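You operate a simulated robot arm through the tools that you are given. There is no shell and no other tool. Be economical: measure what you need, move in short steps, check, and stop when the job is done.

The job below is to be done with a simulated robot arm. You get a single attempt, and the scene is never put back.

Task
Test the orange probe in the field unit port: GOOD goes to stand hole C, LOW into the black crate.
Fine: Switch on, set the dial to its colour, press TEST once. Leave the crate and TILE alone.

The check looks at the end state, three seconds after you hand in, the way a careful person would. Anything else that was tipped, shoved, dropped, spilled or broken makes it a failure.

Robot
A 6-joint arm with a two-finger parallel gripper on a trunk, on a base that drives. Base frame: it is fixed to the floor where the robot stands at the start and does not move with it; the origin is under the middle of the robot, x ahead of it, y to its left, z up. Lengths are in m, angles in rad, forces in N, time in s.
With the tool pointing down near the work surface it reaches from about 0.34 to 0.82 m from the robot's upright axis, wherever it stands. Its first joint turns from -2.897 to 2.897 rad. Places, roughly: field unit dial [0.7, -0.1, 1.3]; field unit screen [0.7, -0.2, 1.5]; field unit switch [0.7, 0, 1.4]; hole a of the probe stand [-0.1, 1.2, 0.8]; hole b of the probe stand [0, 1.2, 0.8]; hole c of the probe stand [0.1, 1.2, 0.8]; inside of the black crate [0.4, -1.1, 0.8]; test button of the field unit [0.7, -0.2, 1.3]; tile key of the base unit [0.6, -0.5, 0.8]. Payload 3.91 kg.
The tool frame sits at the grasp point between the pads (the TCP): z along the fingers, y along the line on which they close. The tips reach 0.03 m beyond it. Largest opening 0.11 m; finger width 0.02, thickness 0.01; the body of the gripper, 0.048 by 0.112 m, starts 0.055 m behind the TCP.
Orientation is that of the tool frame in the base frame, as [roll, pitch, yaw] about the fixed x, y, z axes, in that order (R = Rz(yaw) Ry(pitch) Rx(roll)). With the fingers straight down and closing along the base's y, the tool's x points along the base's -x, its y along +y and its z along -z.

Tools
- The arm moves only by the tool step_arm. Its argument "moves" is a list of rows, each an object of numbers (a shift or turn left out is 0, a gripper value left out holds the last): "gripper": the gripper command, from -1 (fully open) to 1 (shut), values between in proportion; "tx", "ty", "tz": the shift along the base's x, y, z in m; "wx", "wy", "wz": the turn, a rotation vector about the base's x, y, z in degrees. In form: [{"gripper": .., "tx": .., "ty": .., "tz": .., "wx": .., "wy": .., "wz": ..}, ...]. A call has 1 to 12 rows; each row is the pose to reach, as a shift and turn from the pose commanded when the call began. Rows are played at 5 a second. More than 0.05 m and 0.15 rad between two rows, or a gripper value outside its range, and nothing of the call is played. A pose out of reach is approached as far as the arm can. The call stops where the force on the tool passes 50 N (or 10 N more than at its start, if that is more) or the arm is blocked; 0.2 s more then pass. Each finger travels about 0.045 m/s and halts on what it meets, pressing with about 28 N; the grip force reading is that of the motor and also rises with nothing between the fingers. The clock runs only during rows and for 0.2 s after the last one: add rows that repeat a pose to give the fingers time. The reply holds the time, the measured pose of the TCP, the force on the tool along the base axes, the opening and the grip force, in the units named above and with some noise, with the torque about the TCP (base axes, N m) and any sound that the robot's microphone picked up.
- Cameras (640 x 400 px; columns grow to the right, rows downward): "scene" is now at [0.0119, 0.1757, 1.6401]; the picture's right is [0.29, -0.96, 0.00], its down [-0.45, -0.13, -0.88] and it looks along [0.85, 0.25, -0.47] (base axes); focal length 214 px, centre (320, 200). "wrist" rides on the gripper at [0.077, 0.007, -0.115] in the tool frame; the picture's right is [-0.09, 1.00, 0.00], its down [-0.80, -0.07, -0.59] and it looks along [-0.59, -0.05, 0.80] (tool axes); focal length 270 px, centre (320, 200). There is no depth. A picture from a camera that has moved, and an enlarged one, comes with that camera's place and axes in the base frame and with its lens.
- grab_frame(camera): a new picture of that camera. It takes no simulated time.
- lift_body(by): slides the trunk up (or, below 0, down) by that many m; the arm and the scene camera ride with it, the base frame stays. It gives what a move gives, with no picture.
- base_move(legs): drives the robot by 1 to 6 legs, each [ahead, turn to the left] in m and rad, along the robot's own axes; the way and the turn of a leg run together, so that a leg with both is an arc; at most 1.5 m and 3.142 rad a leg. The arm and the cameras ride along, it lands a little off, and it stops where it bumps. It gives what a move gives.
- turn_head(pan, tilt): turns the head with the scene camera to pan (to the left, within 2.705 rad either way) and tilt (down, from -0.506 to 1.204), counted from straight ahead of the robot. It gives what a move gives.
- close_up(camera, box): a new picture of the part [left, top, right, bottom] of that camera's present view, enlarged. It takes no simulated time.
- close_job(): hands the job in; it is judged then, once.

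Go step by step. Nothing tells you exact positions but the pictures and the camera data: compare them with the known pose of the tool, close in by small moves and look again before you grip or let go. The budget is 120 turns and 90 pictures, counting those below and the enlarged ones. Unless the task says otherwise, let go and move clear before handing in, and close with one line.

The tools are called after "Call:" as name(argument=value, ...) on one line, values as JSON. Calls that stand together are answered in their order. step_arm: Moves the arm, as the interface text tells. Its arguments: {"type":"object","properties":{"moves":{"type":"array"}},"required":["moves"]} The other tools are called the same way: lift_body (by) slides the trunk up or down; base_move (legs) drives the base; turn_head (pan, tilt) turns the head that bears the scene camera; grab_frame (camera) takes a picture; close_up (camera, box) takes an enlarged picture of a part of a camera's view; close_job () hands the job in.

At the start:

```text
time: 0.0
ee_pos: [0.4225, 0.0762, 1.4758]
tool_rot: [-3.139, 0.0, -3.129]
ft_force: [-0.2, -0.6, -0.5]
moment: [0.02, 0.02, -0.01]
grip_width: 0.1103
finger_force: 0.0
trunk travel left (down, up): [-0.575, 0.035]
robot x, y, heading: [-0.0013, 0.0031, 0.002]
head pan, tilt: [0.29, 0.49]
```

scene: 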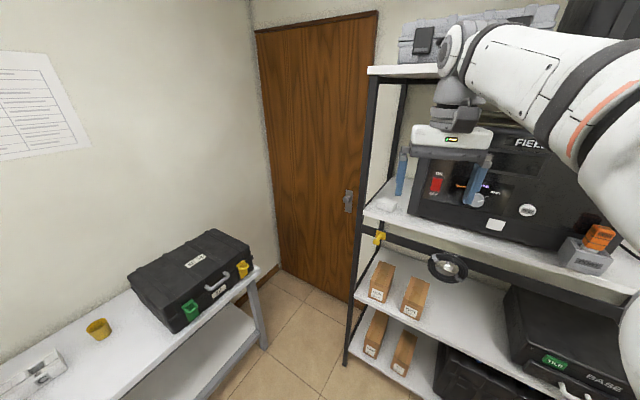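
wrist: 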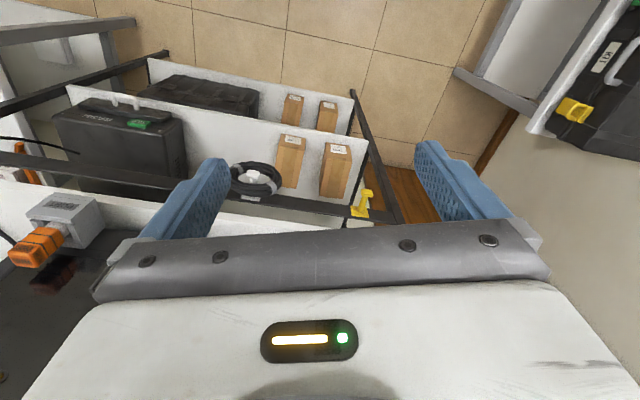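

The field unit stands on the shelf ahead, and something orange sits in a grey holder to its right. I'll turn the head to see the unit properly.

Call:
turn_head(pan=-0.35, tilt=0.35)

Call:
grab_frame(camera="scene")

```text
time: 1.0
ee_pos: [0.4232, 0.077, 1.4762]
tool_rot: [-3.14, -0.001, -3.129]
ft_force: [0.0, -0.4, -0.1]
moment: [-0.01, 0.0, -0.02]
grip_width: 0.11
finger_force: 0.1
trunk travel left (down, up): [-0.575, 0.035]
robot x, y, heading: [0.0026, 0.0008, -0.003]
head pan, tilt: [-0.351, 0.351]
```

```text
87 pictures are left
camera scene: at [0.012, 0.1177, 1.653], right [-0.34, -0.94, 0.0], down [-0.32, 0.12, -0.94], along [0.88, -0.32, -0.34], focal length 214 px, centre (320, 200)
```

scene: 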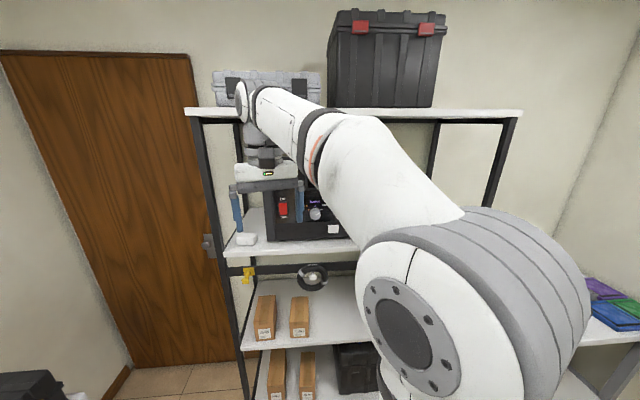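

The arm blocks the view. I'll move it back and to the right, clear of the shelf, and look again.

Call:
step_arm(moves=[{"tx": -0.03}, {"tx": -0.05, "ty": -0.04}, {"tx": -0.05, "ty": -0.08}, {"tx": -0.05, "ty": -0.12}, {"tx": -0.05, "ty": -0.16}, {"tx": -0.05, "ty": -0.2}, {"tx": -0.05, "ty": -0.24}, {"tx": -0.05, "ty": -0.28}, {"tx": -0.05, "ty": -0.32}, {"tx": -0.05, "ty": -0.36}, {"tx": -0.05, "ty": -0.4}, {"tx": -0.05, "ty": -0.44}])

Call:
turn_head(pan=-0.2, tilt=0.35)

Call:
grab_frame(camera="scene")

Call:
grab_frame(camera="wrist")

```text
time: 3.6
ee_pos: [0.3773, -0.3662, 1.4752]
tool_rot: [3.14, -0.002, -3.13]
ft_force: [0.0, 0.3, -0.7]
moment: [0.02, 0.03, 0.0]
grip_width: 0.1099
finger_force: 0.0
trunk travel left (down, up): [-0.575, 0.035]
robot x, y, heading: [0.0014, 0.0004, 0.001]
head pan, tilt: [-0.351, 0.351]
```

```text
time: 4.3
ee_pos: [0.3763, -0.3624, 1.4767]
tool_rot: [-3.141, 0.0, -3.129]
ft_force: [0.3, -0.9, 0.2]
moment: [0.01, 0.03, -0.02]
grip_width: 0.1101
finger_force: 0.1
trunk travel left (down, up): [-0.575, 0.035]
robot x, y, heading: [0.0022, 0.0012, -0.004]
head pan, tilt: [-0.201, 0.351]
```

```text
86 pictures are left
camera scene: at [0.0158, 0.1305, 1.653], right [-0.2, -0.98, 0.0], down [-0.34, 0.07, -0.94], along [0.92, -0.19, -0.34], focal length 214 px, centre (320, 200)
```

scene: 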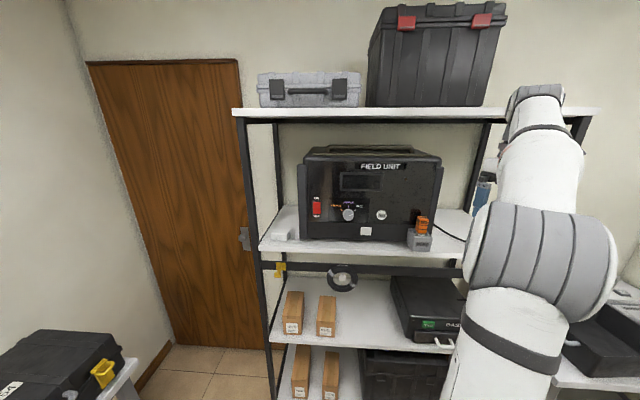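

```text
85 pictures are left
camera wrist: at [0.299, -0.3574, 1.591], right [0.08, 1.0, 0.0], down [0.8, -0.06, 0.59], along [0.59, -0.05, -0.8], focal length 270 px, centre (320, 200)
```

wrist: 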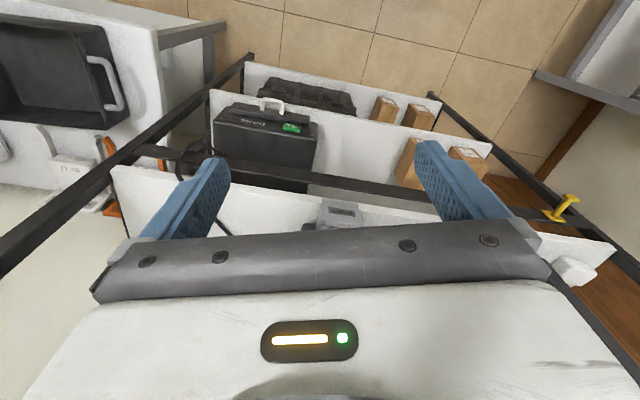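

Call:
close_up(camera="scene", box=[290, 140, 480, 260])

Call:
close_up(camera="scene", box=[300, 180, 400, 245])

Call:
close_up(camera="scene", box=[380, 200, 480, 265])

```text
3.33 times, centred on (385, 200) of scene
camera zoom: at [0.0158, 0.1305, 1.653], right [-0.2, -0.98, 0.0], down [-0.34, 0.07, -0.94], along [0.92, -0.19, -0.34], focal length 715 px, centre (103, 200)
```

zoom: 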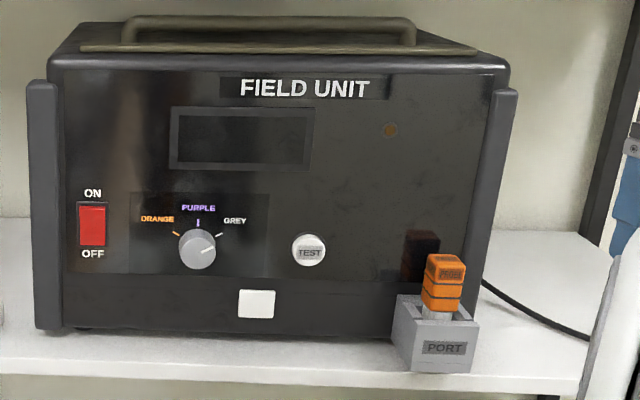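

```text
6.15 times, centred on (350, 212) of scene
camera zoom: at [0.0158, 0.1305, 1.653], right [-0.2, -0.98, 0.0], down [-0.34, 0.07, -0.94], along [0.92, -0.19, -0.34], focal length 1320 px, centre (135, 123)
```

zoom: 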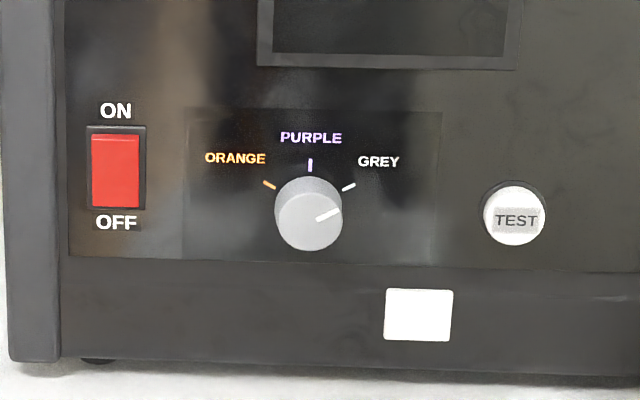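

```text
6.15 times, centred on (430, 232) of scene
camera zoom: at [0.0158, 0.1305, 1.653], right [-0.2, -0.98, 0.0], down [-0.34, 0.07, -0.94], along [0.92, -0.19, -0.34], focal length 1320 px, centre (-357, 0)
```

zoom: 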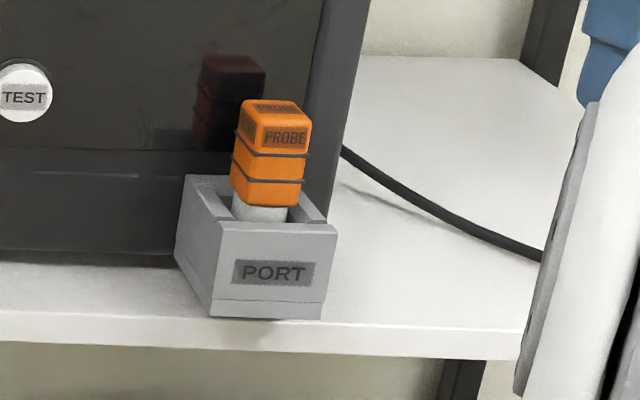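

The probe in the block labelled PORT looks orange. Before acting I'll survey the right and left tables, since there is a cable and other units.

Call:
turn_head(pan=-1.3, tilt=0.5)

Call:
grab_frame(camera="scene")

Call:
turn_head(pan=1.3, tilt=0.5)

Call:
grab_frame(camera="scene")

```text
time: 5.7
ee_pos: [0.3755, -0.3628, 1.4753]
tool_rot: [-3.141, -0.001, -3.13]
ft_force: [0.5, 0.3, 0.7]
moment: [0.02, -0.01, 0.01]
grip_width: 0.11
finger_force: 0.1
trunk travel left (down, up): [-0.575, 0.035]
robot x, y, heading: [0.0024, 0.0003, -0.004]
head pan, tilt: [-1.3, 0.499]
```

```text
81 pictures are left
camera scene: at [-0.0511, 0.0619, 1.6393], right [-0.96, -0.27, 0.0], down [-0.13, 0.46, -0.88], along [0.23, -0.85, -0.48], focal length 214 px, centre (320, 200)
```

scene: 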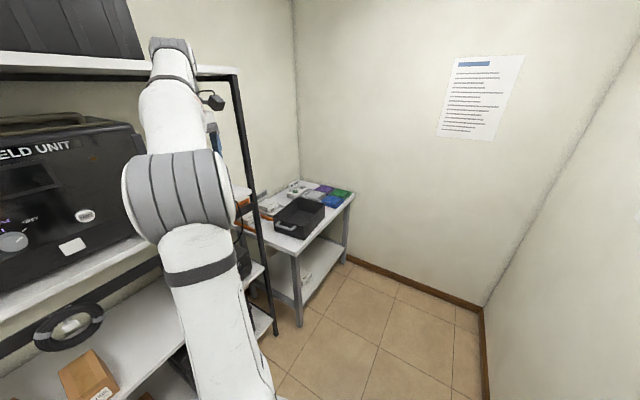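

```text
time: 8.0
ee_pos: [0.3756, -0.363, 1.4762]
tool_rot: [-3.141, 0.001, -3.128]
ft_force: [-0.1, 0.0, 0.0]
moment: [0.01, 0.0, -0.03]
grip_width: 0.1097
finger_force: 0.0
trunk travel left (down, up): [-0.575, 0.035]
robot x, y, heading: [-0.0008, -0.0008, -0.004]
head pan, tilt: [1.3, 0.499]
```

```text
80 pictures are left
camera scene: at [-0.051, 0.2372, 1.6393], right [0.96, -0.27, 0.0], down [-0.13, -0.46, -0.88], along [0.24, 0.85, -0.48], focal length 214 px, centre (320, 200)
```

scene: 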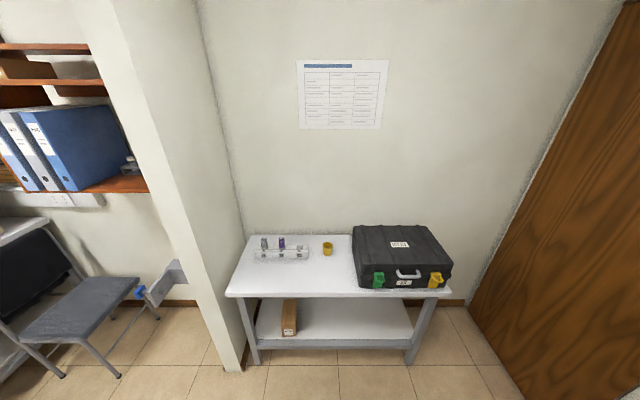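

Call:
close_up(camera="scene", box=[235, 225, 345, 285])

Call:
close_up(camera="scene", box=[290, 50, 400, 135])

```text
5.82 times, centred on (290, 255) of scene
camera zoom: at [-0.051, 0.2372, 1.6393], right [0.96, -0.27, 0.0], down [-0.13, -0.46, -0.88], along [0.24, 0.85, -0.48], focal length 1248 px, centre (494, -120)
```

zoom: 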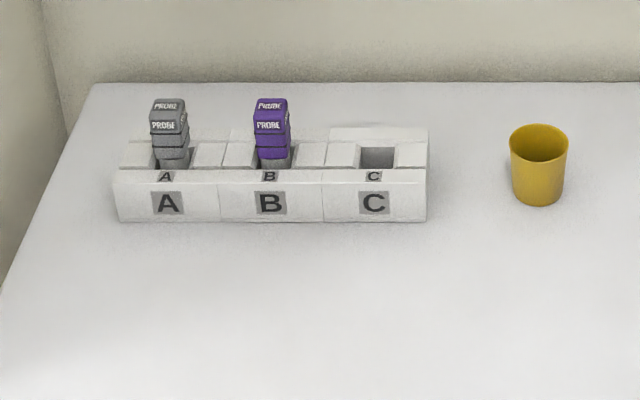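

```text
4.71 times, centred on (345, 92) of scene
camera zoom: at [-0.051, 0.2372, 1.6393], right [0.96, -0.27, 0.0], down [-0.13, -0.46, -0.88], along [0.24, 0.85, -0.48], focal length 1009 px, centre (202, 706)
```

zoom: 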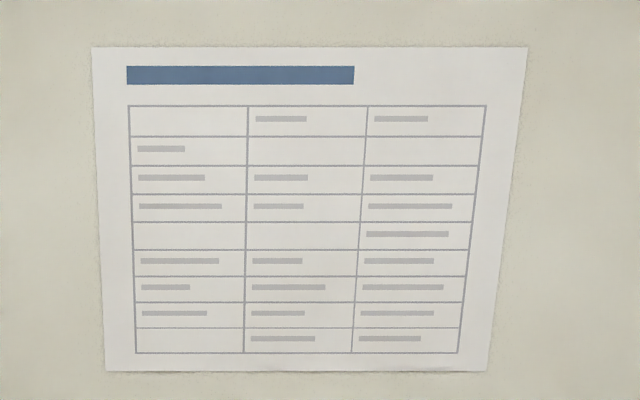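

The orange probe is already in the field unit port and hole C is empty. Next I turn the tool horizontal so it faces the panel, in free space in front of it.

Call:
step_arm(moves=[{"tx": 0.005, "ty": 0.03, "wy": -7.5}, {"tx": 0.01, "ty": 0.06, "wy": -15}, {"tx": 0.015, "ty": 0.09, "wy": -22.5}, {"tx": 0.02, "ty": 0.12, "wy": -30}, {"tx": 0.025, "ty": 0.15, "wy": -37.5}, {"tx": 0.03, "ty": 0.18, "wy": -45}, {"tx": 0.035, "ty": 0.21, "wy": -52.5}, {"tx": 0.04, "ty": 0.24, "wy": -60}, {"tx": 0.045, "ty": 0.27, "wy": -67.5}, {"tx": 0.05, "ty": 0.29, "wy": -75}, {"tx": 0.055, "ty": 0.3, "wy": -82.5}, {"tx": 0.06, "ty": 0.3, "wy": -90}])

Call:
turn_head(pan=-0.1, tilt=0.4)

Call:
grab_frame(camera="scene")

Call:
grab_frame(camera="wrist")

```text
time: 10.6
ee_pos: [0.4345, -0.064, 1.4746]
tool_rot: [-1.741, 1.558, -1.747]
ft_force: [0.2, -0.4, -0.1]
moment: [-0.03, -0.03, -0.01]
grip_width: 0.1101
finger_force: 0.0
trunk travel left (down, up): [-0.575, 0.035]
robot x, y, heading: [0.0018, -0.0006, -0.002]
head pan, tilt: [1.3, 0.499]
```

```text
time: 12.1
ee_pos: [0.4335, -0.0628, 1.4753]
tool_rot: [-1.667, 1.557, -1.67]
ft_force: [0.1, -0.9, 0.6]
moment: [0.03, 0.01, 0.0]
grip_width: 0.1101
finger_force: 0.0
trunk travel left (down, up): [-0.575, 0.035]
robot x, y, heading: [-0.001, 0.0008, -0.003]
head pan, tilt: [-0.099, 0.4]
```

```text
77 pictures are left
camera scene: at [0.0165, 0.1404, 1.6484], right [-0.1, -0.99, 0.0], down [-0.39, 0.04, -0.92], along [0.92, -0.09, -0.39], focal length 214 px, centre (320, 200)
```

scene: 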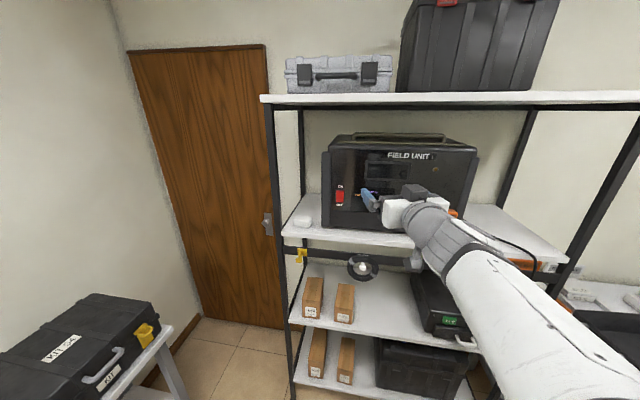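

```text
76 pictures are left
camera wrist: at [0.3182, -0.0567, 1.3992], right [0.0, 1.0, 0.08], down [-0.59, -0.06, 0.8], along [0.8, -0.05, 0.59], focal length 270 px, centre (320, 200)
```

wrist: 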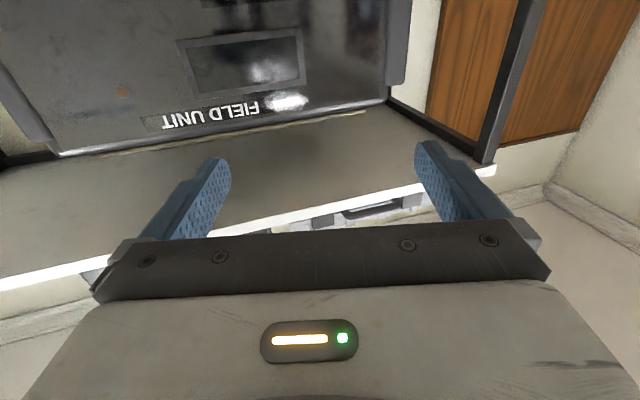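

The panel front is at about x = 0.665, with the switch near y 0.01, z 1.384, the dial near y -0.094, z 1.355, and TEST near y -0.223, z 1.34. I'll roll the tool so the wrist camera rides above, away from the shelf.

Call:
step_arm(moves=[{"wx": -8}, {"wx": -16}, {"wx": -24}, {"wx": -32}, {"wx": -40}, {"wx": -48}, {"wx": -56}, {"wx": -64}, {"wx": -72}, {"wx": -80}, {"wx": -88}, {"wx": -96}])

Call:
step_arm(moves=[{"wx": -7}, {"wx": -14}, {"wx": -21}, {"wx": -28}, {"wx": -35}, {"wx": -42}, {"wx": -49}, {"wx": -56}, {"wx": -63}, {"wx": -70}, {"wx": -77}, {"wx": -84}])

Call:
grab_frame(camera="wrist")

```text
time: 14.7
ee_pos: [0.4171, -0.0352, 1.518]
tool_rot: [-1.621, -0.112, -1.591]
ft_force: [-0.1, 0.5, 0.1]
moment: [0.01, 0.03, -0.04]
grip_width: 0.1101
finger_force: 0.0
out of reach, approached as far as the arm can: row 8, 9, 10, 11, 12
trunk travel left (down, up): [-0.575, 0.035]
robot x, y, heading: [0.0001, -0.0028, -0.008]
head pan, tilt: [-0.099, 0.4]
```

```text
time: 17.3
ee_pos: [0.4256, -0.0046, 1.519]
tool_rot: [-1.54, -1.548, -1.608]
ft_force: [-0.9, 0.7, -0.1]
moment: [-0.02, -0.04, 0.0]
grip_width: 0.1103
finger_force: 0.0
out of reach, approached as far as the arm can: row 1, 2, 3, 4, 5, 6, 7, 8, 9, 10, 11, 12
trunk travel left (down, up): [-0.575, 0.035]
robot x, y, heading: [-0.0002, -0.0008, 0.0]
head pan, tilt: [-0.099, 0.4]
```

```text
75 pictures are left
camera wrist: at [0.3105, -0.0114, 1.5959], right [-0.01, -0.99, -0.11], down [-0.59, 0.09, -0.8], along [0.8, 0.06, -0.59], focal length 270 px, centre (320, 200)
```

wrist: 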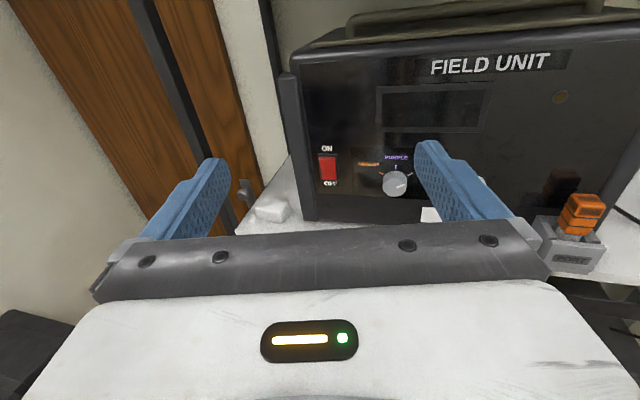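

Triangulating from three views, the unit is yawed about -13.5°, with its panel plane at x ≈ 0.726 + 0.24·y. That puts the switch at (0.725, 0, 1.36), the dial at (0.68, -0.108, 1.342) and TEST at (0.66, -0.227, 1.337). I'll close the fingers, face the panel squarely and come closer.

Call:
step_arm(moves=[{"gripper": 1, "tx": 0.02, "tz": -0.02, "wz": -2.5}, {"tx": 0.04, "tz": -0.04, "wz": -5}, {"tx": 0.06, "tz": -0.06, "wz": -7.5}, {"tx": 0.08, "tz": -0.08, "wz": -10}, {"tx": 0.1, "tz": -0.1, "wz": -13.5}, {"tx": 0.12, "tz": -0.1, "wz": -13.5}, {"tx": 0.12, "tz": -0.1, "wz": -13.5}, {"tx": 0.12, "tz": -0.1, "wz": -13.5}])

Call:
grab_frame(camera="wrist")

Call:
grab_frame(camera="scene")

```text
time: 19.1
ee_pos: [0.4853, -0.1214, 1.4444]
tool_rot: [-0.628, -1.531, -2.77]
ft_force: [-0.2, 0.3, 0.6]
moment: [0.03, -0.01, -0.02]
grip_width: 0.0001
finger_force: 28.0
out of reach, approached as far as the arm can: row 1, 2, 3, 4, 5, 6, 7, 8
trunk travel left (down, up): [-0.575, 0.035]
robot x, y, heading: [0.0021, -0.0012, -0.005]
head pan, tilt: [-0.099, 0.4]
```

```text
74 pictures are left
camera wrist: at [0.369, -0.0998, 1.5179], right [-0.25, -0.96, -0.11], down [-0.53, 0.23, -0.82], along [0.81, -0.14, -0.56], focal length 270 px, centre (320, 200)
```

wrist: 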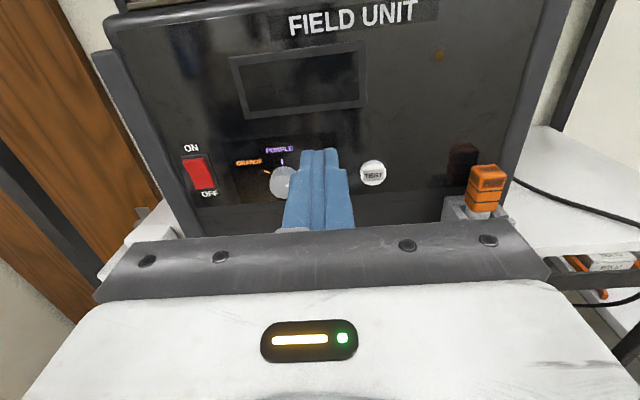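

```text
73 pictures are left
camera scene: at [0.0166, 0.1403, 1.6485], right [-0.1, -0.99, 0.0], down [-0.39, 0.04, -0.92], along [0.92, -0.09, -0.39], focal length 214 px, centre (320, 200)
```

scene: 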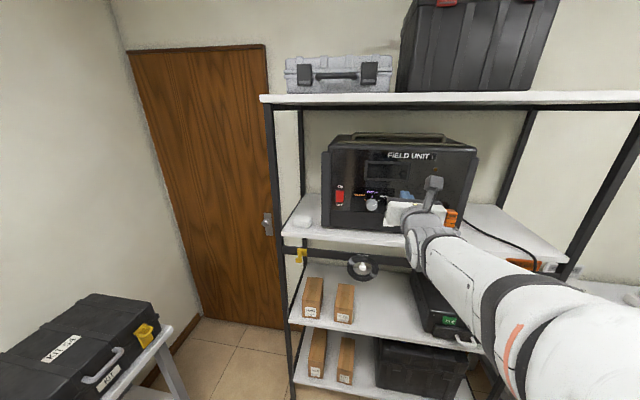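

The arm only gets part way, probably because the pose is too folded. I'll carry on toward the pre-press point in front of the switch and see whether it becomes reachable.

Call:
step_arm(moves=[{"tx": 0.02, "ty": 0.02}, {"tx": 0.04, "ty": 0.04}, {"tx": 0.06, "ty": 0.06}, {"tx": 0.08, "ty": 0.08}, {"tx": 0.08, "ty": 0.08}, {"tx": 0.08, "ty": 0.08}])

Call:
grab_frame(camera="wrist")

```text
time: 20.5
ee_pos: [0.5518, -0.122, 1.4523]
tool_rot: [-0.847, -1.529, -2.51]
ft_force: [-0.5, 0.6, 0.6]
moment: [-0.01, 0.01, -0.04]
grip_width: 0.0001
finger_force: 28.3
out of reach, approached as far as the arm can: row 1, 2, 3, 4, 5, 6
trunk travel left (down, up): [-0.575, 0.035]
robot x, y, heading: [0.0021, 0.0032, -0.002]
head pan, tilt: [-0.099, 0.4]
```

```text
72 pictures are left
camera wrist: at [0.4356, -0.1052, 1.5257], right [-0.21, -0.97, -0.12], down [-0.54, 0.22, -0.81], along [0.82, -0.11, -0.57], focal length 270 px, centre (320, 200)
```

wrist: 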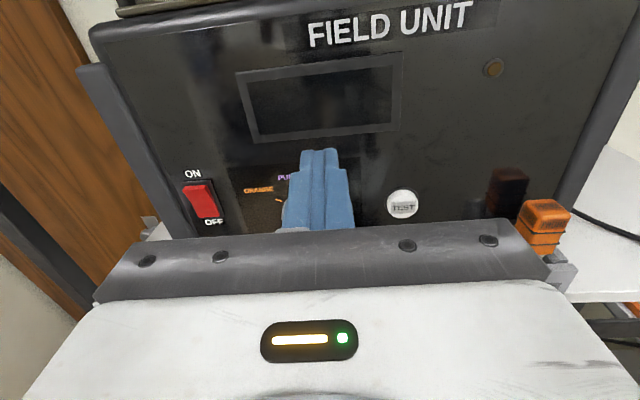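

The arm stays high and to the right of where I want it. I'll lower the trunk 0.08 m so the target sits higher relative to the shoulder, then try again.

Call:
lift_body(by=-0.08)

Call:
step_arm(moves=[{"ty": 0.02}, {"ty": 0.04}, {"ty": 0.06}, {"ty": 0.08}, {"ty": 0.08}])

Call:
grab_frame(camera="scene")

```text
time: 21.7
ee_pos: [0.5511, -0.1217, 1.3708]
tool_rot: [-0.846, -1.53, -2.514]
ft_force: [0.7, -0.9, 1.2]
moment: [0.0, 0.02, 0.02]
grip_width: 0.0001
finger_force: 28.6
trunk travel left (down, up): [-0.495, 0.115]
robot x, y, heading: [0.0021, 0.0002, 0.003]
head pan, tilt: [-0.099, 0.4]
```

```text
time: 22.9
ee_pos: [0.5372, -0.1066, 1.3755]
tool_rot: [-0.938, -1.528, -2.403]
ft_force: [0.2, 0.3, -0.2]
moment: [0.02, 0.0, 0.04]
grip_width: 0.0
finger_force: 28.1
out of reach, approached as far as the arm can: row 1, 2, 3, 4, 5
trunk travel left (down, up): [-0.495, 0.115]
robot x, y, heading: [-0.0015, 0.0006, 0.003]
head pan, tilt: [-0.099, 0.4]
```

```text
71 pictures are left
camera scene: at [0.0165, 0.1404, 1.5684], right [-0.1, -0.99, 0.0], down [-0.39, 0.04, -0.92], along [0.92, -0.09, -0.39], focal length 214 px, centre (320, 200)
```

scene: 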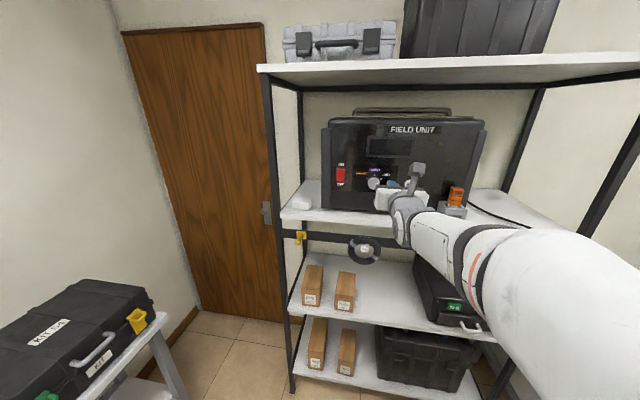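

The trouble is probably the roll joint limit at -180°. I'll roll back 60° so that the tool sits comfortably inside its range.

Call:
step_arm(moves=[{"wx": 8}, {"wx": 16}, {"wx": 24}, {"wx": 32}, {"wx": 40}, {"wx": 48}, {"wx": 56}, {"wx": 60}, {"wx": 60}])

Call:
grab_frame(camera="wrist")

```text
time: 24.9
ee_pos: [0.5384, -0.1089, 1.3751]
tool_rot: [-1.77, -0.498, -1.608]
ft_force: [0.6, 0.8, 0.3]
moment: [0.0, -0.03, -0.02]
grip_width: 0.0
finger_force: 28.5
trunk travel left (down, up): [-0.495, 0.115]
robot x, y, heading: [0.0047, 0.0017, -0.001]
head pan, tilt: [-0.099, 0.4]
```

```text
70 pictures are left
camera wrist: at [0.4234, -0.164, 1.4267], right [-0.21, -0.38, -0.9], down [-0.54, 0.81, -0.22], along [0.82, 0.44, -0.38], focal length 270 px, centre (320, 200)
```

wrist: 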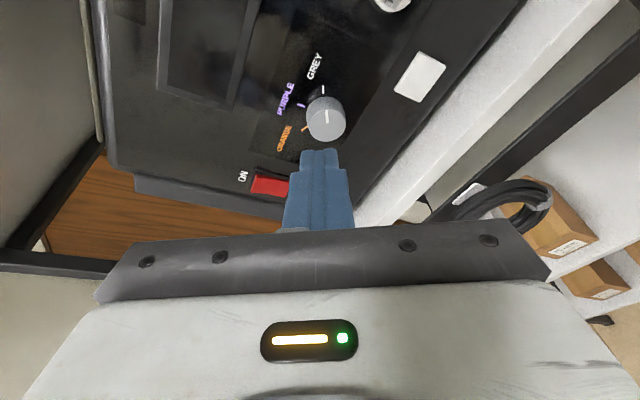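

Now everything is in reach, and the dial and switch positions agree with earlier estimates. I'll correct the pointing direction and go to the pre-press point in front of the switch's upper half.

Call:
step_arm(moves=[{"ty": 0.02, "wy": -3, "wz": -2}, {"tx": 0.01, "ty": 0.05, "wy": -6, "wz": -4}, {"tx": 0.02, "ty": 0.08, "wy": -10, "wz": -6}, {"tx": 0.04, "ty": 0.11, "wy": -10, "wz": -6}, {"tx": 0.07, "ty": 0.126, "wy": -10, "wz": -6}, {"tx": 0.09, "ty": 0.126, "wy": -10, "wz": -6}, {"tx": 0.09, "ty": 0.126, "wy": -10, "wz": -6}])

Call:
grab_frame(camera="wrist")

Call:
close_up(camera="scene", box=[290, 100, 500, 230])

```text
time: 26.5
ee_pos: [0.6288, 0.018, 1.3772]
tool_rot: [-1.575, -0.474, -1.806]
ft_force: [0.2, 0.0, 0.5]
moment: [-0.03, 0.04, 0.0]
grip_width: 0.0
finger_force: 27.9
out of reach, approached as far as the arm can: row 1, 2
trunk travel left (down, up): [-0.495, 0.115]
robot x, y, heading: [0.0025, -0.0034, -0.003]
head pan, tilt: [-0.099, 0.4]
```

```text
69 pictures are left
camera wrist: at [0.5009, -0.0254, 1.407], right [-0.09, -0.37, -0.93], down [-0.4, 0.86, -0.3], along [0.91, 0.35, -0.23], focal length 270 px, centre (320, 200)
```

wrist: 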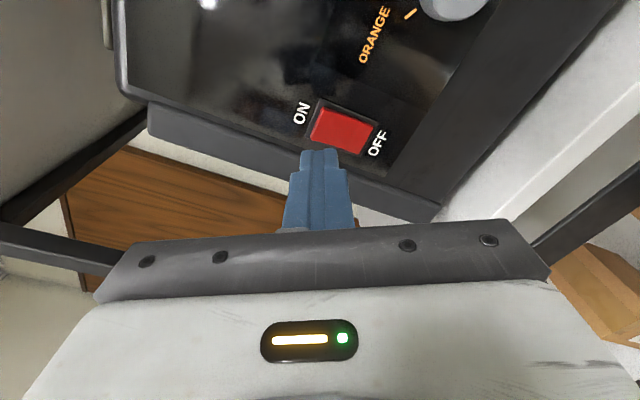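

```text
3.05 times, centred on (395, 165) of scene
camera zoom: at [0.0165, 0.1403, 1.5685], right [-0.1, -0.99, 0.0], down [-0.39, 0.04, -0.92], along [0.92, -0.09, -0.39], focal length 654 px, centre (91, 307)
```

zoom: 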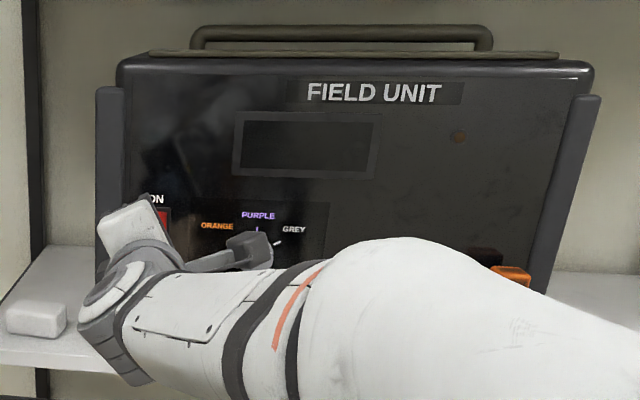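

The tool now points squarely at the panel, about 7 cm short of the switch's ON half. I'll make small corrections and advance most of the gap.

Call:
step_arm(moves=[{"ty": 0.006, "tz": -0.008}, {"tx": 0.0194, "ty": 0.0013, "tz": -0.008}, {"tx": 0.0389, "ty": -0.0033, "tz": -0.008}, {"tx": 0.0535, "ty": -0.0068, "tz": -0.008}, {"tx": 0.0535, "ty": -0.0068, "tz": -0.008}])

Call:
grab_frame(camera="wrist")

```text
time: 27.7
ee_pos: [0.6833, 0.0117, 1.3683]
tool_rot: [-1.574, -0.475, -1.806]
ft_force: [-0.5, 0.4, -0.2]
moment: [0.0, -0.03, 0.01]
grip_width: 0.0001
finger_force: 28.1
trunk travel left (down, up): [-0.495, 0.115]
robot x, y, heading: [0.0005, -0.0016, 0.002]
head pan, tilt: [-0.099, 0.4]
```

```text
67 pictures are left
camera wrist: at [0.5554, -0.0312, 1.3986], right [-0.09, -0.37, -0.93], down [-0.4, 0.86, -0.3], along [0.91, 0.35, -0.23], focal length 270 px, centre (320, 200)
```

wrist: 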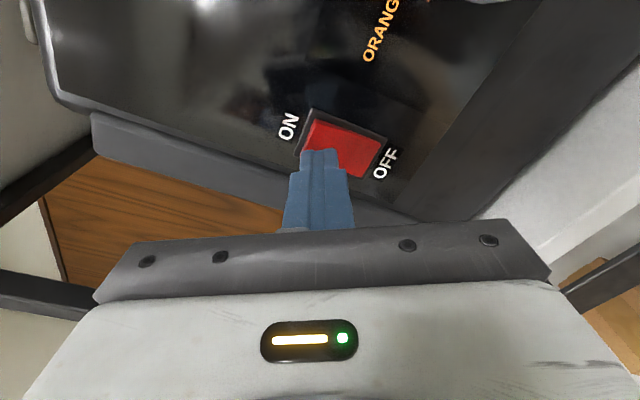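

The tip is lined up with the ON half. I'll advance in small steps until it presses.

Call:
step_arm(moves=[{"tx": 0.004, "ty": -0.001}, {"tx": 0.0068, "ty": -0.0016}, {"tx": 0.0097, "ty": -0.0023}, {"tx": 0.0117, "ty": -0.0028}, {"tx": 0.0136, "ty": -0.0033}])

Call:
grab_frame(camera="wrist")

```text
time: 28.9
ee_pos: [0.6973, 0.0065, 1.3677]
tool_rot: [-1.575, -0.476, -1.807]
ft_force: [-1.4, 0.3, 0.2]
moment: [0.04, -0.01, -0.02]
grip_width: 0.0
finger_force: 28.1
trunk travel left (down, up): [-0.495, 0.115]
robot x, y, heading: [-0.0006, -0.0005, -0.006]
head pan, tilt: [-0.099, 0.4]
```

```text
66 pictures are left
camera wrist: at [0.5684, -0.0355, 1.3972], right [-0.09, -0.37, -0.93], down [-0.4, 0.86, -0.3], along [0.91, 0.35, -0.23], focal length 270 px, centre (320, 200)
```

wrist: 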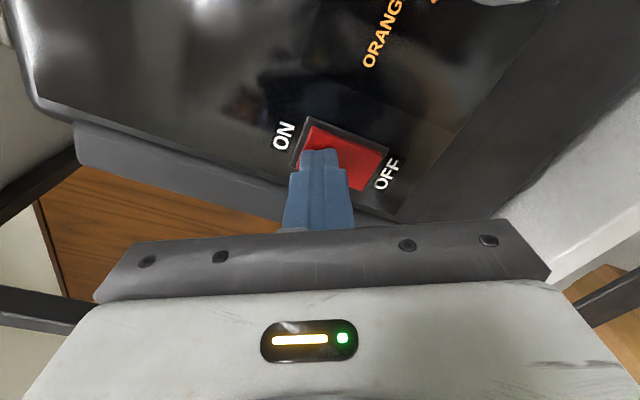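

Call:
step_arm(moves=[{"tx": 0.002, "ty": -0.0005}, {"tx": 0.0039, "ty": -0.0009}, {"tx": 0.0058, "ty": -0.0014}, {"tx": 0.0077, "ty": -0.0018}])

Call:
grab_frame(camera="wrist")

```text
time: 29.9
ee_pos: [0.6974, 0.0069, 1.3677]
tool_rot: [-1.573, -0.475, -1.807]
ft_force: [-41.3, 5.6, -15.6]
moment: [0.15, 0.96, 0.01]
grip_width: 0.0
finger_force: 27.6
trunk travel left (down, up): [-0.495, 0.115]
robot x, y, heading: [0.0003, -0.0031, -0.001]
head pan, tilt: [-0.099, 0.4]
```

```text
65 pictures are left
camera wrist: at [0.5694, -0.0357, 1.3974], right [-0.09, -0.37, -0.93], down [-0.4, 0.86, -0.3], along [0.91, 0.35, -0.23], focal length 270 px, centre (320, 200)
```

wrist: 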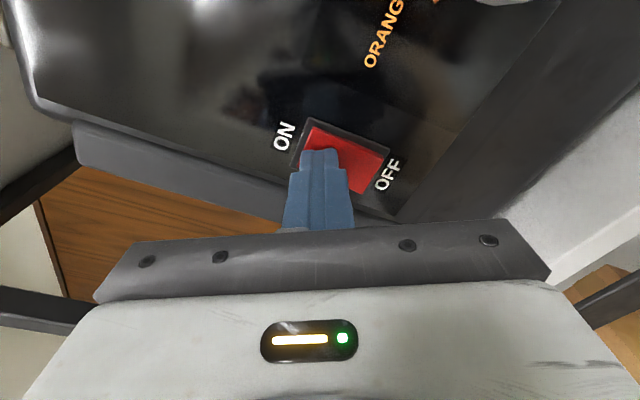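

At 41 N nothing moved or clicked, so I may be pressing too close to the pivot. I'll back off and check the switch and screen.

Call:
step_arm(moves=[{"tx": -0.0097, "ty": 0.0023}, {"tx": -0.0243, "ty": 0.0058}, {"tx": -0.0243, "ty": 0.0058, "tz": 0.009}])

Call:
grab_frame(camera="wrist")

Call:
close_up(camera="scene", box=[310, 120, 450, 210])

```text
time: 30.7
ee_pos: [0.6801, 0.0121, 1.3766]
tool_rot: [-1.574, -0.475, -1.807]
ft_force: [-1.1, -0.7, -0.3]
moment: [0.0, 0.01, 0.01]
grip_width: 0.0001
finger_force: 28.2
trunk travel left (down, up): [-0.495, 0.115]
robot x, y, heading: [-0.0005, 0.0014, -0.001]
head pan, tilt: [-0.099, 0.4]
```

```text
64 pictures are left
camera wrist: at [0.5515, -0.031, 1.4065], right [-0.09, -0.37, -0.93], down [-0.4, 0.86, -0.3], along [0.91, 0.35, -0.23], focal length 270 px, centre (320, 200)
```

wrist: 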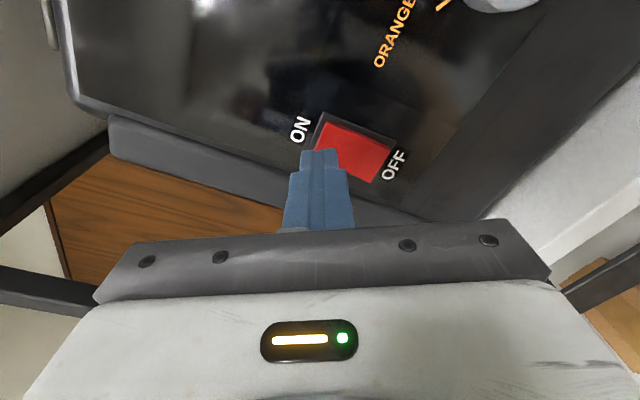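

```text
4.44 times, centred on (380, 165) of scene
camera zoom: at [0.0167, 0.1404, 1.5685], right [-0.1, -0.99, 0.0], down [-0.39, 0.04, -0.92], along [0.92, -0.09, -0.39], focal length 953 px, centre (53, 356)
```

zoom: 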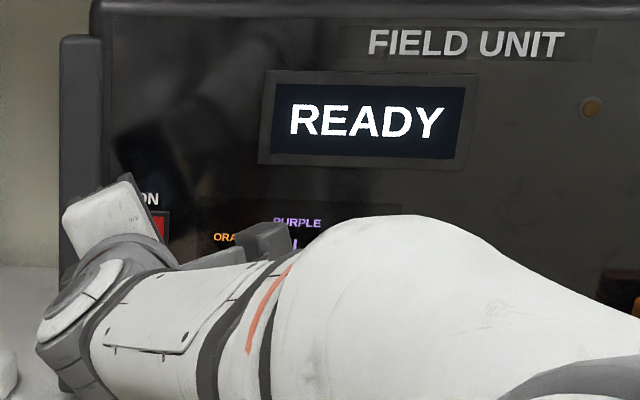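

The screen says READY, so the switch is on. Next I'll retreat, open the fingers partly, roll for the dial turn and line up in front of the dial.

Call:
step_arm(moves=[{"tx": -0.03, "ty": 0.007}, {"tx": -0.06, "ty": 0.014}, {"tx": -0.09, "ty": -0.01, "tz": -0.01, "wx": 8, "wy": -1.9}, {"gripper": -0.27, "tx": -0.108, "ty": -0.04, "tz": -0.02, "wx": 16, "wy": -3.8}, {"tx": -0.108, "ty": -0.07, "tz": -0.03, "wx": 24, "wy": -5.75}, {"tx": -0.108, "ty": -0.097, "tz": -0.035, "wx": 32, "wy": -7.7}, {"tx": -0.108, "ty": -0.097, "tz": -0.035, "wx": 40, "wy": -9.6}, {"tx": -0.108, "ty": -0.097, "tz": -0.035, "wx": 48, "wy": -11.5}, {"tx": -0.108, "ty": -0.097, "tz": -0.035, "wx": 56, "wy": -13.4}, {"tx": -0.108, "ty": -0.097, "tz": -0.035, "wx": 64, "wy": -15.3}, {"tx": -0.108, "ty": -0.097, "tz": -0.035, "wx": 72, "wy": -17.3}, {"tx": -0.108, "ty": -0.097, "tz": -0.035, "wx": 80, "wy": -19.2}])

Call:
step_arm(moves=[{"wx": 8, "wy": -1.9}, {"wx": 16, "wy": -3.8}, {"wx": 16, "wy": -3.8}])

Call:
grab_frame(camera="wrist")

Call:
grab_frame(camera="scene")

```text
time: 33.3
ee_pos: [0.573, -0.086, 1.3414]
tool_rot: [-1.573, 0.964, -1.807]
ft_force: [0.3, 0.1, 1.1]
moment: [-0.01, 0.01, 0.03]
grip_width: 0.07
finger_force: 0.0
trunk travel left (down, up): [-0.495, 0.115]
robot x, y, heading: [-0.0028, -0.0008, -0.002]
head pan, tilt: [-0.099, 0.4]
```

```text
time: 34.1
ee_pos: [0.5725, -0.0858, 1.341]
tool_rot: [-1.577, 1.252, -1.807]
ft_force: [-0.8, -1.4, 0.8]
moment: [0.01, 0.0, 0.01]
grip_width: 0.0702
finger_force: 0.1
trunk travel left (down, up): [-0.495, 0.115]
robot x, y, heading: [-0.001, -0.0009, 0.001]
head pan, tilt: [-0.099, 0.4]
```

```text
62 pictures are left
camera wrist: at [0.4565, -0.0766, 1.2665], right [0.22, 0.95, -0.23], down [-0.53, 0.32, 0.78], along [0.82, -0.05, 0.58], focal length 270 px, centre (320, 200)
```

wrist: 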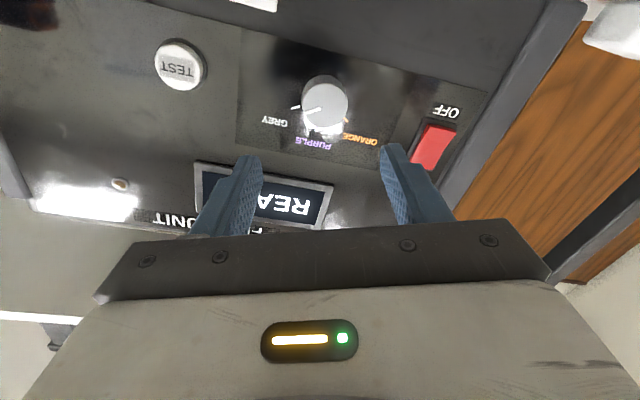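

```text
61 pictures are left
camera scene: at [0.0167, 0.1404, 1.5685], right [-0.1, -0.99, 0.0], down [-0.39, 0.04, -0.92], along [0.92, -0.09, -0.39], focal length 214 px, centre (320, 200)
```

scene: 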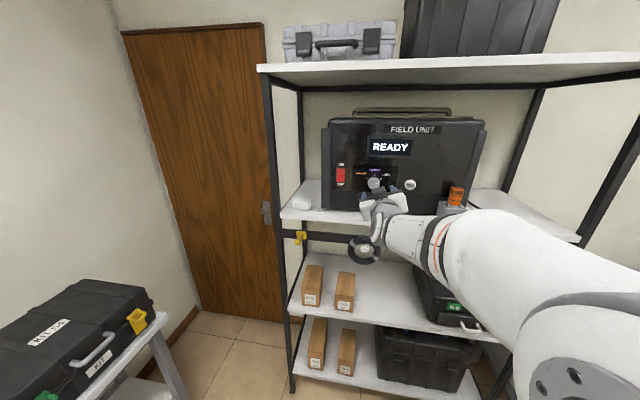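

Call:
close_up(camera="wrist", box=[240, 50, 400, 150])

Call:
close_up(camera="scene", box=[320, 150, 440, 225])

```text
4.00 times, centred on (320, 100) of wrist
camera zoom: at [0.4565, -0.0766, 1.2665], right [0.22, 0.95, -0.23], down [-0.53, 0.32, 0.78], along [0.82, -0.05, 0.58], focal length 1081 px, centre (320, 600)
```

zoom: 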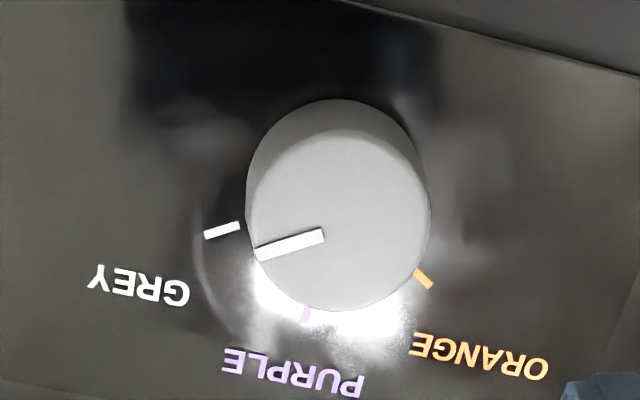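

```text
5.33 times, centred on (380, 188) of scene
camera zoom: at [0.0167, 0.1404, 1.5685], right [-0.1, -0.99, 0.0], down [-0.39, 0.04, -0.92], along [0.92, -0.09, -0.39], focal length 1144 px, centre (0, 267)
```

zoom: 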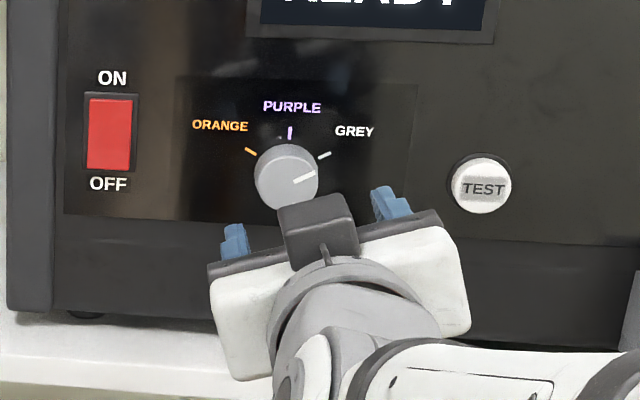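

The dial face centre is at (0.687, -0.109, 1.335), diameter about 0.04, protruding about 1.5 cm. I'll correct the alignment and advance with open fingers straddling it.

Call:
step_arm(moves=[{"ty": 0.004, "tz": -0.006}, {"tx": 0.0243, "ty": -0.0018, "tz": -0.006}, {"tx": 0.0486, "ty": -0.0077, "tz": -0.006}, {"tx": 0.068, "ty": -0.0123, "tz": -0.006}, {"tx": 0.0826, "ty": -0.0158, "tz": -0.006}, {"tx": 0.0826, "ty": -0.0158, "tz": -0.006}])

Call:
grab_frame(camera="wrist")

Call:
close_up(camera="scene", box=[320, 150, 440, 225])

```text
time: 35.5
ee_pos: [0.655, -0.1014, 1.3353]
tool_rot: [-1.577, 1.249, -1.81]
ft_force: [-0.4, 0.3, -0.5]
moment: [0.02, -0.05, 0.02]
grip_width: 0.07
finger_force: 0.0
trunk travel left (down, up): [-0.495, 0.115]
robot x, y, heading: [-0.0021, 0.0037, -0.001]
head pan, tilt: [-0.099, 0.4]
```

```text
58 pictures are left
camera wrist: at [0.5388, -0.0927, 1.2599], right [0.22, 0.95, -0.23], down [-0.53, 0.32, 0.78], along [0.82, -0.05, 0.58], focal length 270 px, centre (320, 200)
```

wrist: 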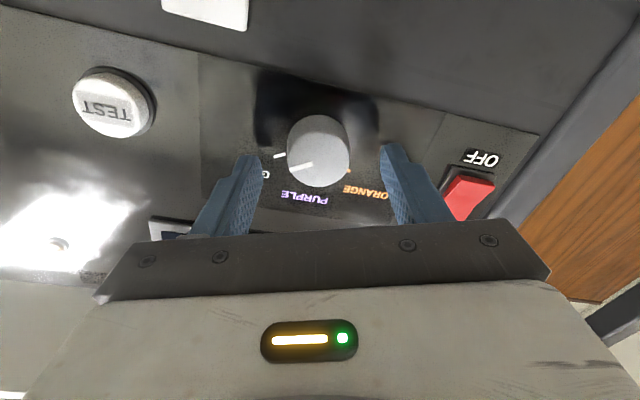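

```text
5.33 times, centred on (380, 188) of scene
camera zoom: at [0.0166, 0.1404, 1.5685], right [-0.1, -0.99, 0.0], down [-0.39, 0.04, -0.92], along [0.92, -0.09, -0.39], focal length 1144 px, centre (0, 267)
```

zoom: 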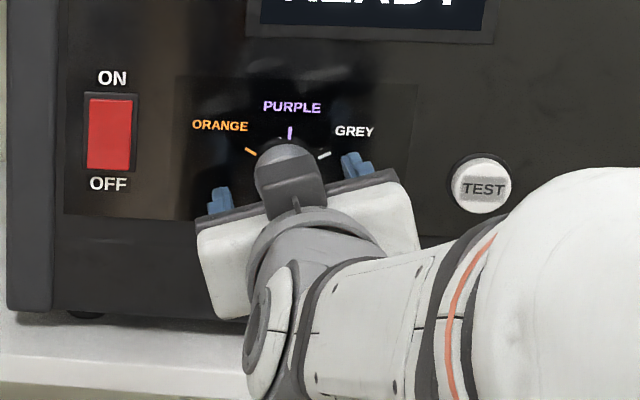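

The dial face is centred right between the fingertips. I'll advance 12 mm more and close on the dial gently.

Call:
step_arm(moves=[{"tx": 0.0039, "ty": -0.0009}, {"tx": 0.0078, "ty": -0.0019}, {"tx": 0.0117, "ty": -0.0028}, {"tx": 0.0117, "ty": -0.0028}])

Call:
close_up(camera="wrist", box=[200, 80, 440, 230])

```text
time: 36.5
ee_pos: [0.6653, -0.1043, 1.3344]
tool_rot: [-1.579, 1.248, -1.809]
ft_force: [-0.3, -0.4, 0.3]
moment: [0.02, 0.06, -0.02]
grip_width: 0.0699
finger_force: 0.0
trunk travel left (down, up): [-0.495, 0.115]
robot x, y, heading: [-0.0017, -0.0006, 0.0]
head pan, tilt: [-0.099, 0.4]
```

```text
2.67 times, centred on (320, 155) of wrist
camera zoom: at [0.5511, -0.0948, 1.26], right [0.22, 0.95, -0.23], down [-0.53, 0.32, 0.78], along [0.82, -0.05, 0.58], focal length 721 px, centre (320, 320)
```

zoom: 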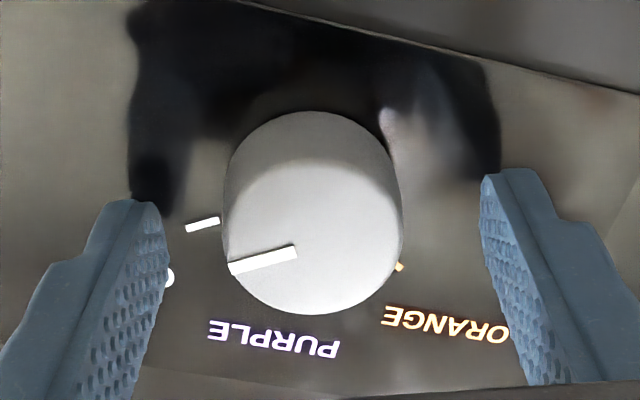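

The left fingertip's reflection shows it is close to the panel, deep enough. Closing on the dial now.

Call:
step_arm(moves=[{"gripper": 0}, {"gripper": 1}, {"gripper": 1}, {"gripper": 1}])

Call:
close_up(camera="wrist", box=[200, 80, 440, 230])

```text
time: 37.5
ee_pos: [0.6668, -0.1055, 1.3348]
tool_rot: [-1.573, 1.251, -1.807]
ft_force: [0.8, -6.9, 3.4]
moment: [-0.04, -0.01, -0.52]
grip_width: 0.0381
finger_force: 44.9
trunk travel left (down, up): [-0.495, 0.115]
robot x, y, heading: [-0.0023, 0.0029, -0.003]
head pan, tilt: [-0.099, 0.4]
```

```text
2.67 times, centred on (320, 155) of wrist
camera zoom: at [0.5508, -0.0962, 1.2605], right [0.22, 0.95, -0.23], down [-0.53, 0.32, 0.78], along [0.81, -0.05, 0.58], focal length 721 px, centre (320, 320)
```

zoom: 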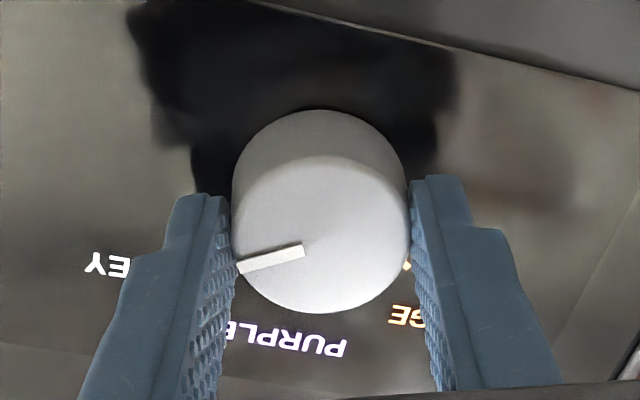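

Gripped at 38 mm. Now I turn counter-clockwise as seen from the front, about 99° first.

Call:
step_arm(moves=[{"wx": -8, "wy": 1.9, "ty": -0.0015}, {"wx": -16, "wy": 3.8, "ty": -0.0015}, {"wx": -24, "wy": 5.75, "ty": -0.0015}, {"wx": -32, "wy": 7.7, "ty": -0.0015}, {"wx": -40, "wy": 9.6, "ty": -0.0015}, {"wx": -48, "wy": 11.5, "ty": -0.0015}, {"wx": -56, "wy": 13.4, "ty": -0.0015}, {"wx": -64, "wy": 15.3, "ty": -0.0015}, {"wx": -72, "wy": 17.3, "ty": -0.0015}, {"wx": -80, "wy": 19.2, "ty": -0.0015}, {"wx": -88, "wy": 21.1, "ty": -0.0015}, {"wx": -96, "wy": 23, "ty": -0.0015}])

Call:
close_up(camera="wrist", box=[200, 80, 440, 230])

```text
time: 40.1
ee_pos: [0.6658, -0.1038, 1.3333]
tool_rot: [-1.578, -0.478, -1.804]
ft_force: [-8.0, 6.0, -11.2]
moment: [0.24, 0.96, 0.54]
grip_width: 0.0381
finger_force: 46.0
trunk travel left (down, up): [-0.495, 0.115]
robot x, y, heading: [-0.0009, -0.0013, -0.003]
head pan, tilt: [-0.099, 0.4]
```

```text
2.67 times, centred on (320, 155) of wrist
camera zoom: at [0.5382, -0.1471, 1.3639], right [-0.09, -0.37, -0.92], down [-0.41, 0.86, -0.3], along [0.91, 0.35, -0.23], focal length 721 px, centre (320, 320)
```

zoom: 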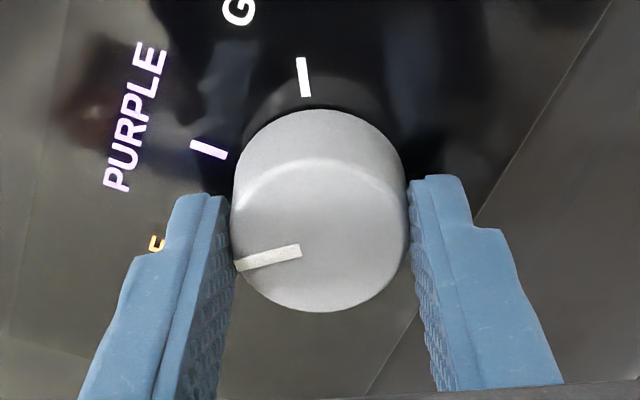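

Call:
step_arm(moves=[{"wx": -8, "wy": 1.9}, {"wx": -16, "wy": 3.8}, {"wx": -20.4, "wy": 4.9}, {"wx": -20.4, "wy": 4.9}])

Call:
close_up(camera="wrist", box=[200, 80, 440, 230])

Call:
close_up(camera="scene", box=[320, 150, 440, 225])

```text
time: 41.1
ee_pos: [0.6674, -0.1052, 1.3328]
tool_rot: [-1.582, -0.843, -1.801]
ft_force: [-13.4, 6.9, -24.0]
moment: [0.19, 0.69, 0.0]
grip_width: 0.038
finger_force: 44.9
trunk travel left (down, up): [-0.495, 0.115]
robot x, y, heading: [0.0002, 0.0043, 0.0]
head pan, tilt: [-0.099, 0.4]
```

```text
2.67 times, centred on (320, 155) of wrist
camera zoom: at [0.5419, -0.1326, 1.3873], right [-0.17, -0.66, -0.73], down [-0.44, 0.71, -0.55], along [0.88, 0.23, -0.41], focal length 721 px, centre (320, 320)
```

zoom: 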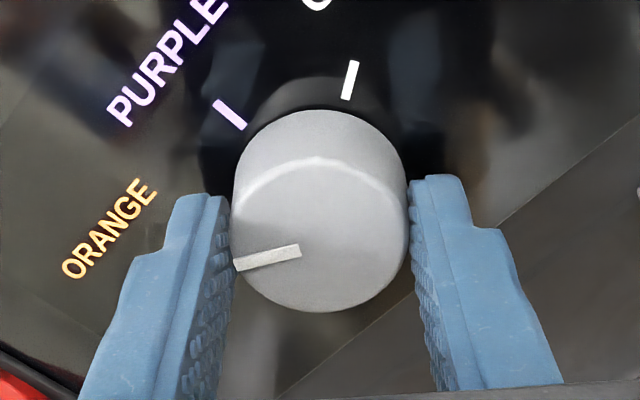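

```text
5.33 times, centred on (380, 188) of scene
camera zoom: at [0.0168, 0.141, 1.5682], right [-0.1, -0.99, 0.0], down [-0.39, 0.04, -0.92], along [0.92, -0.09, -0.39], focal length 1144 px, centre (0, 267)
```

zoom: 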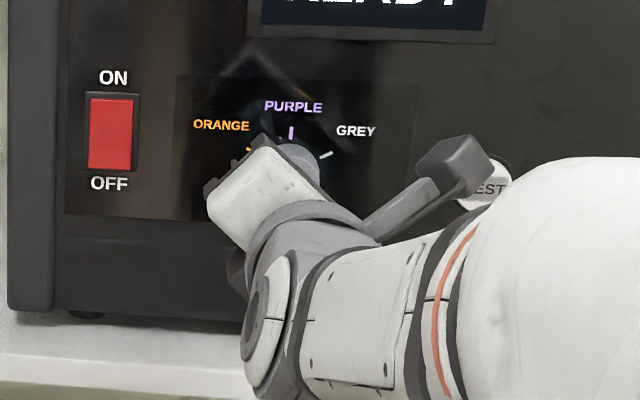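

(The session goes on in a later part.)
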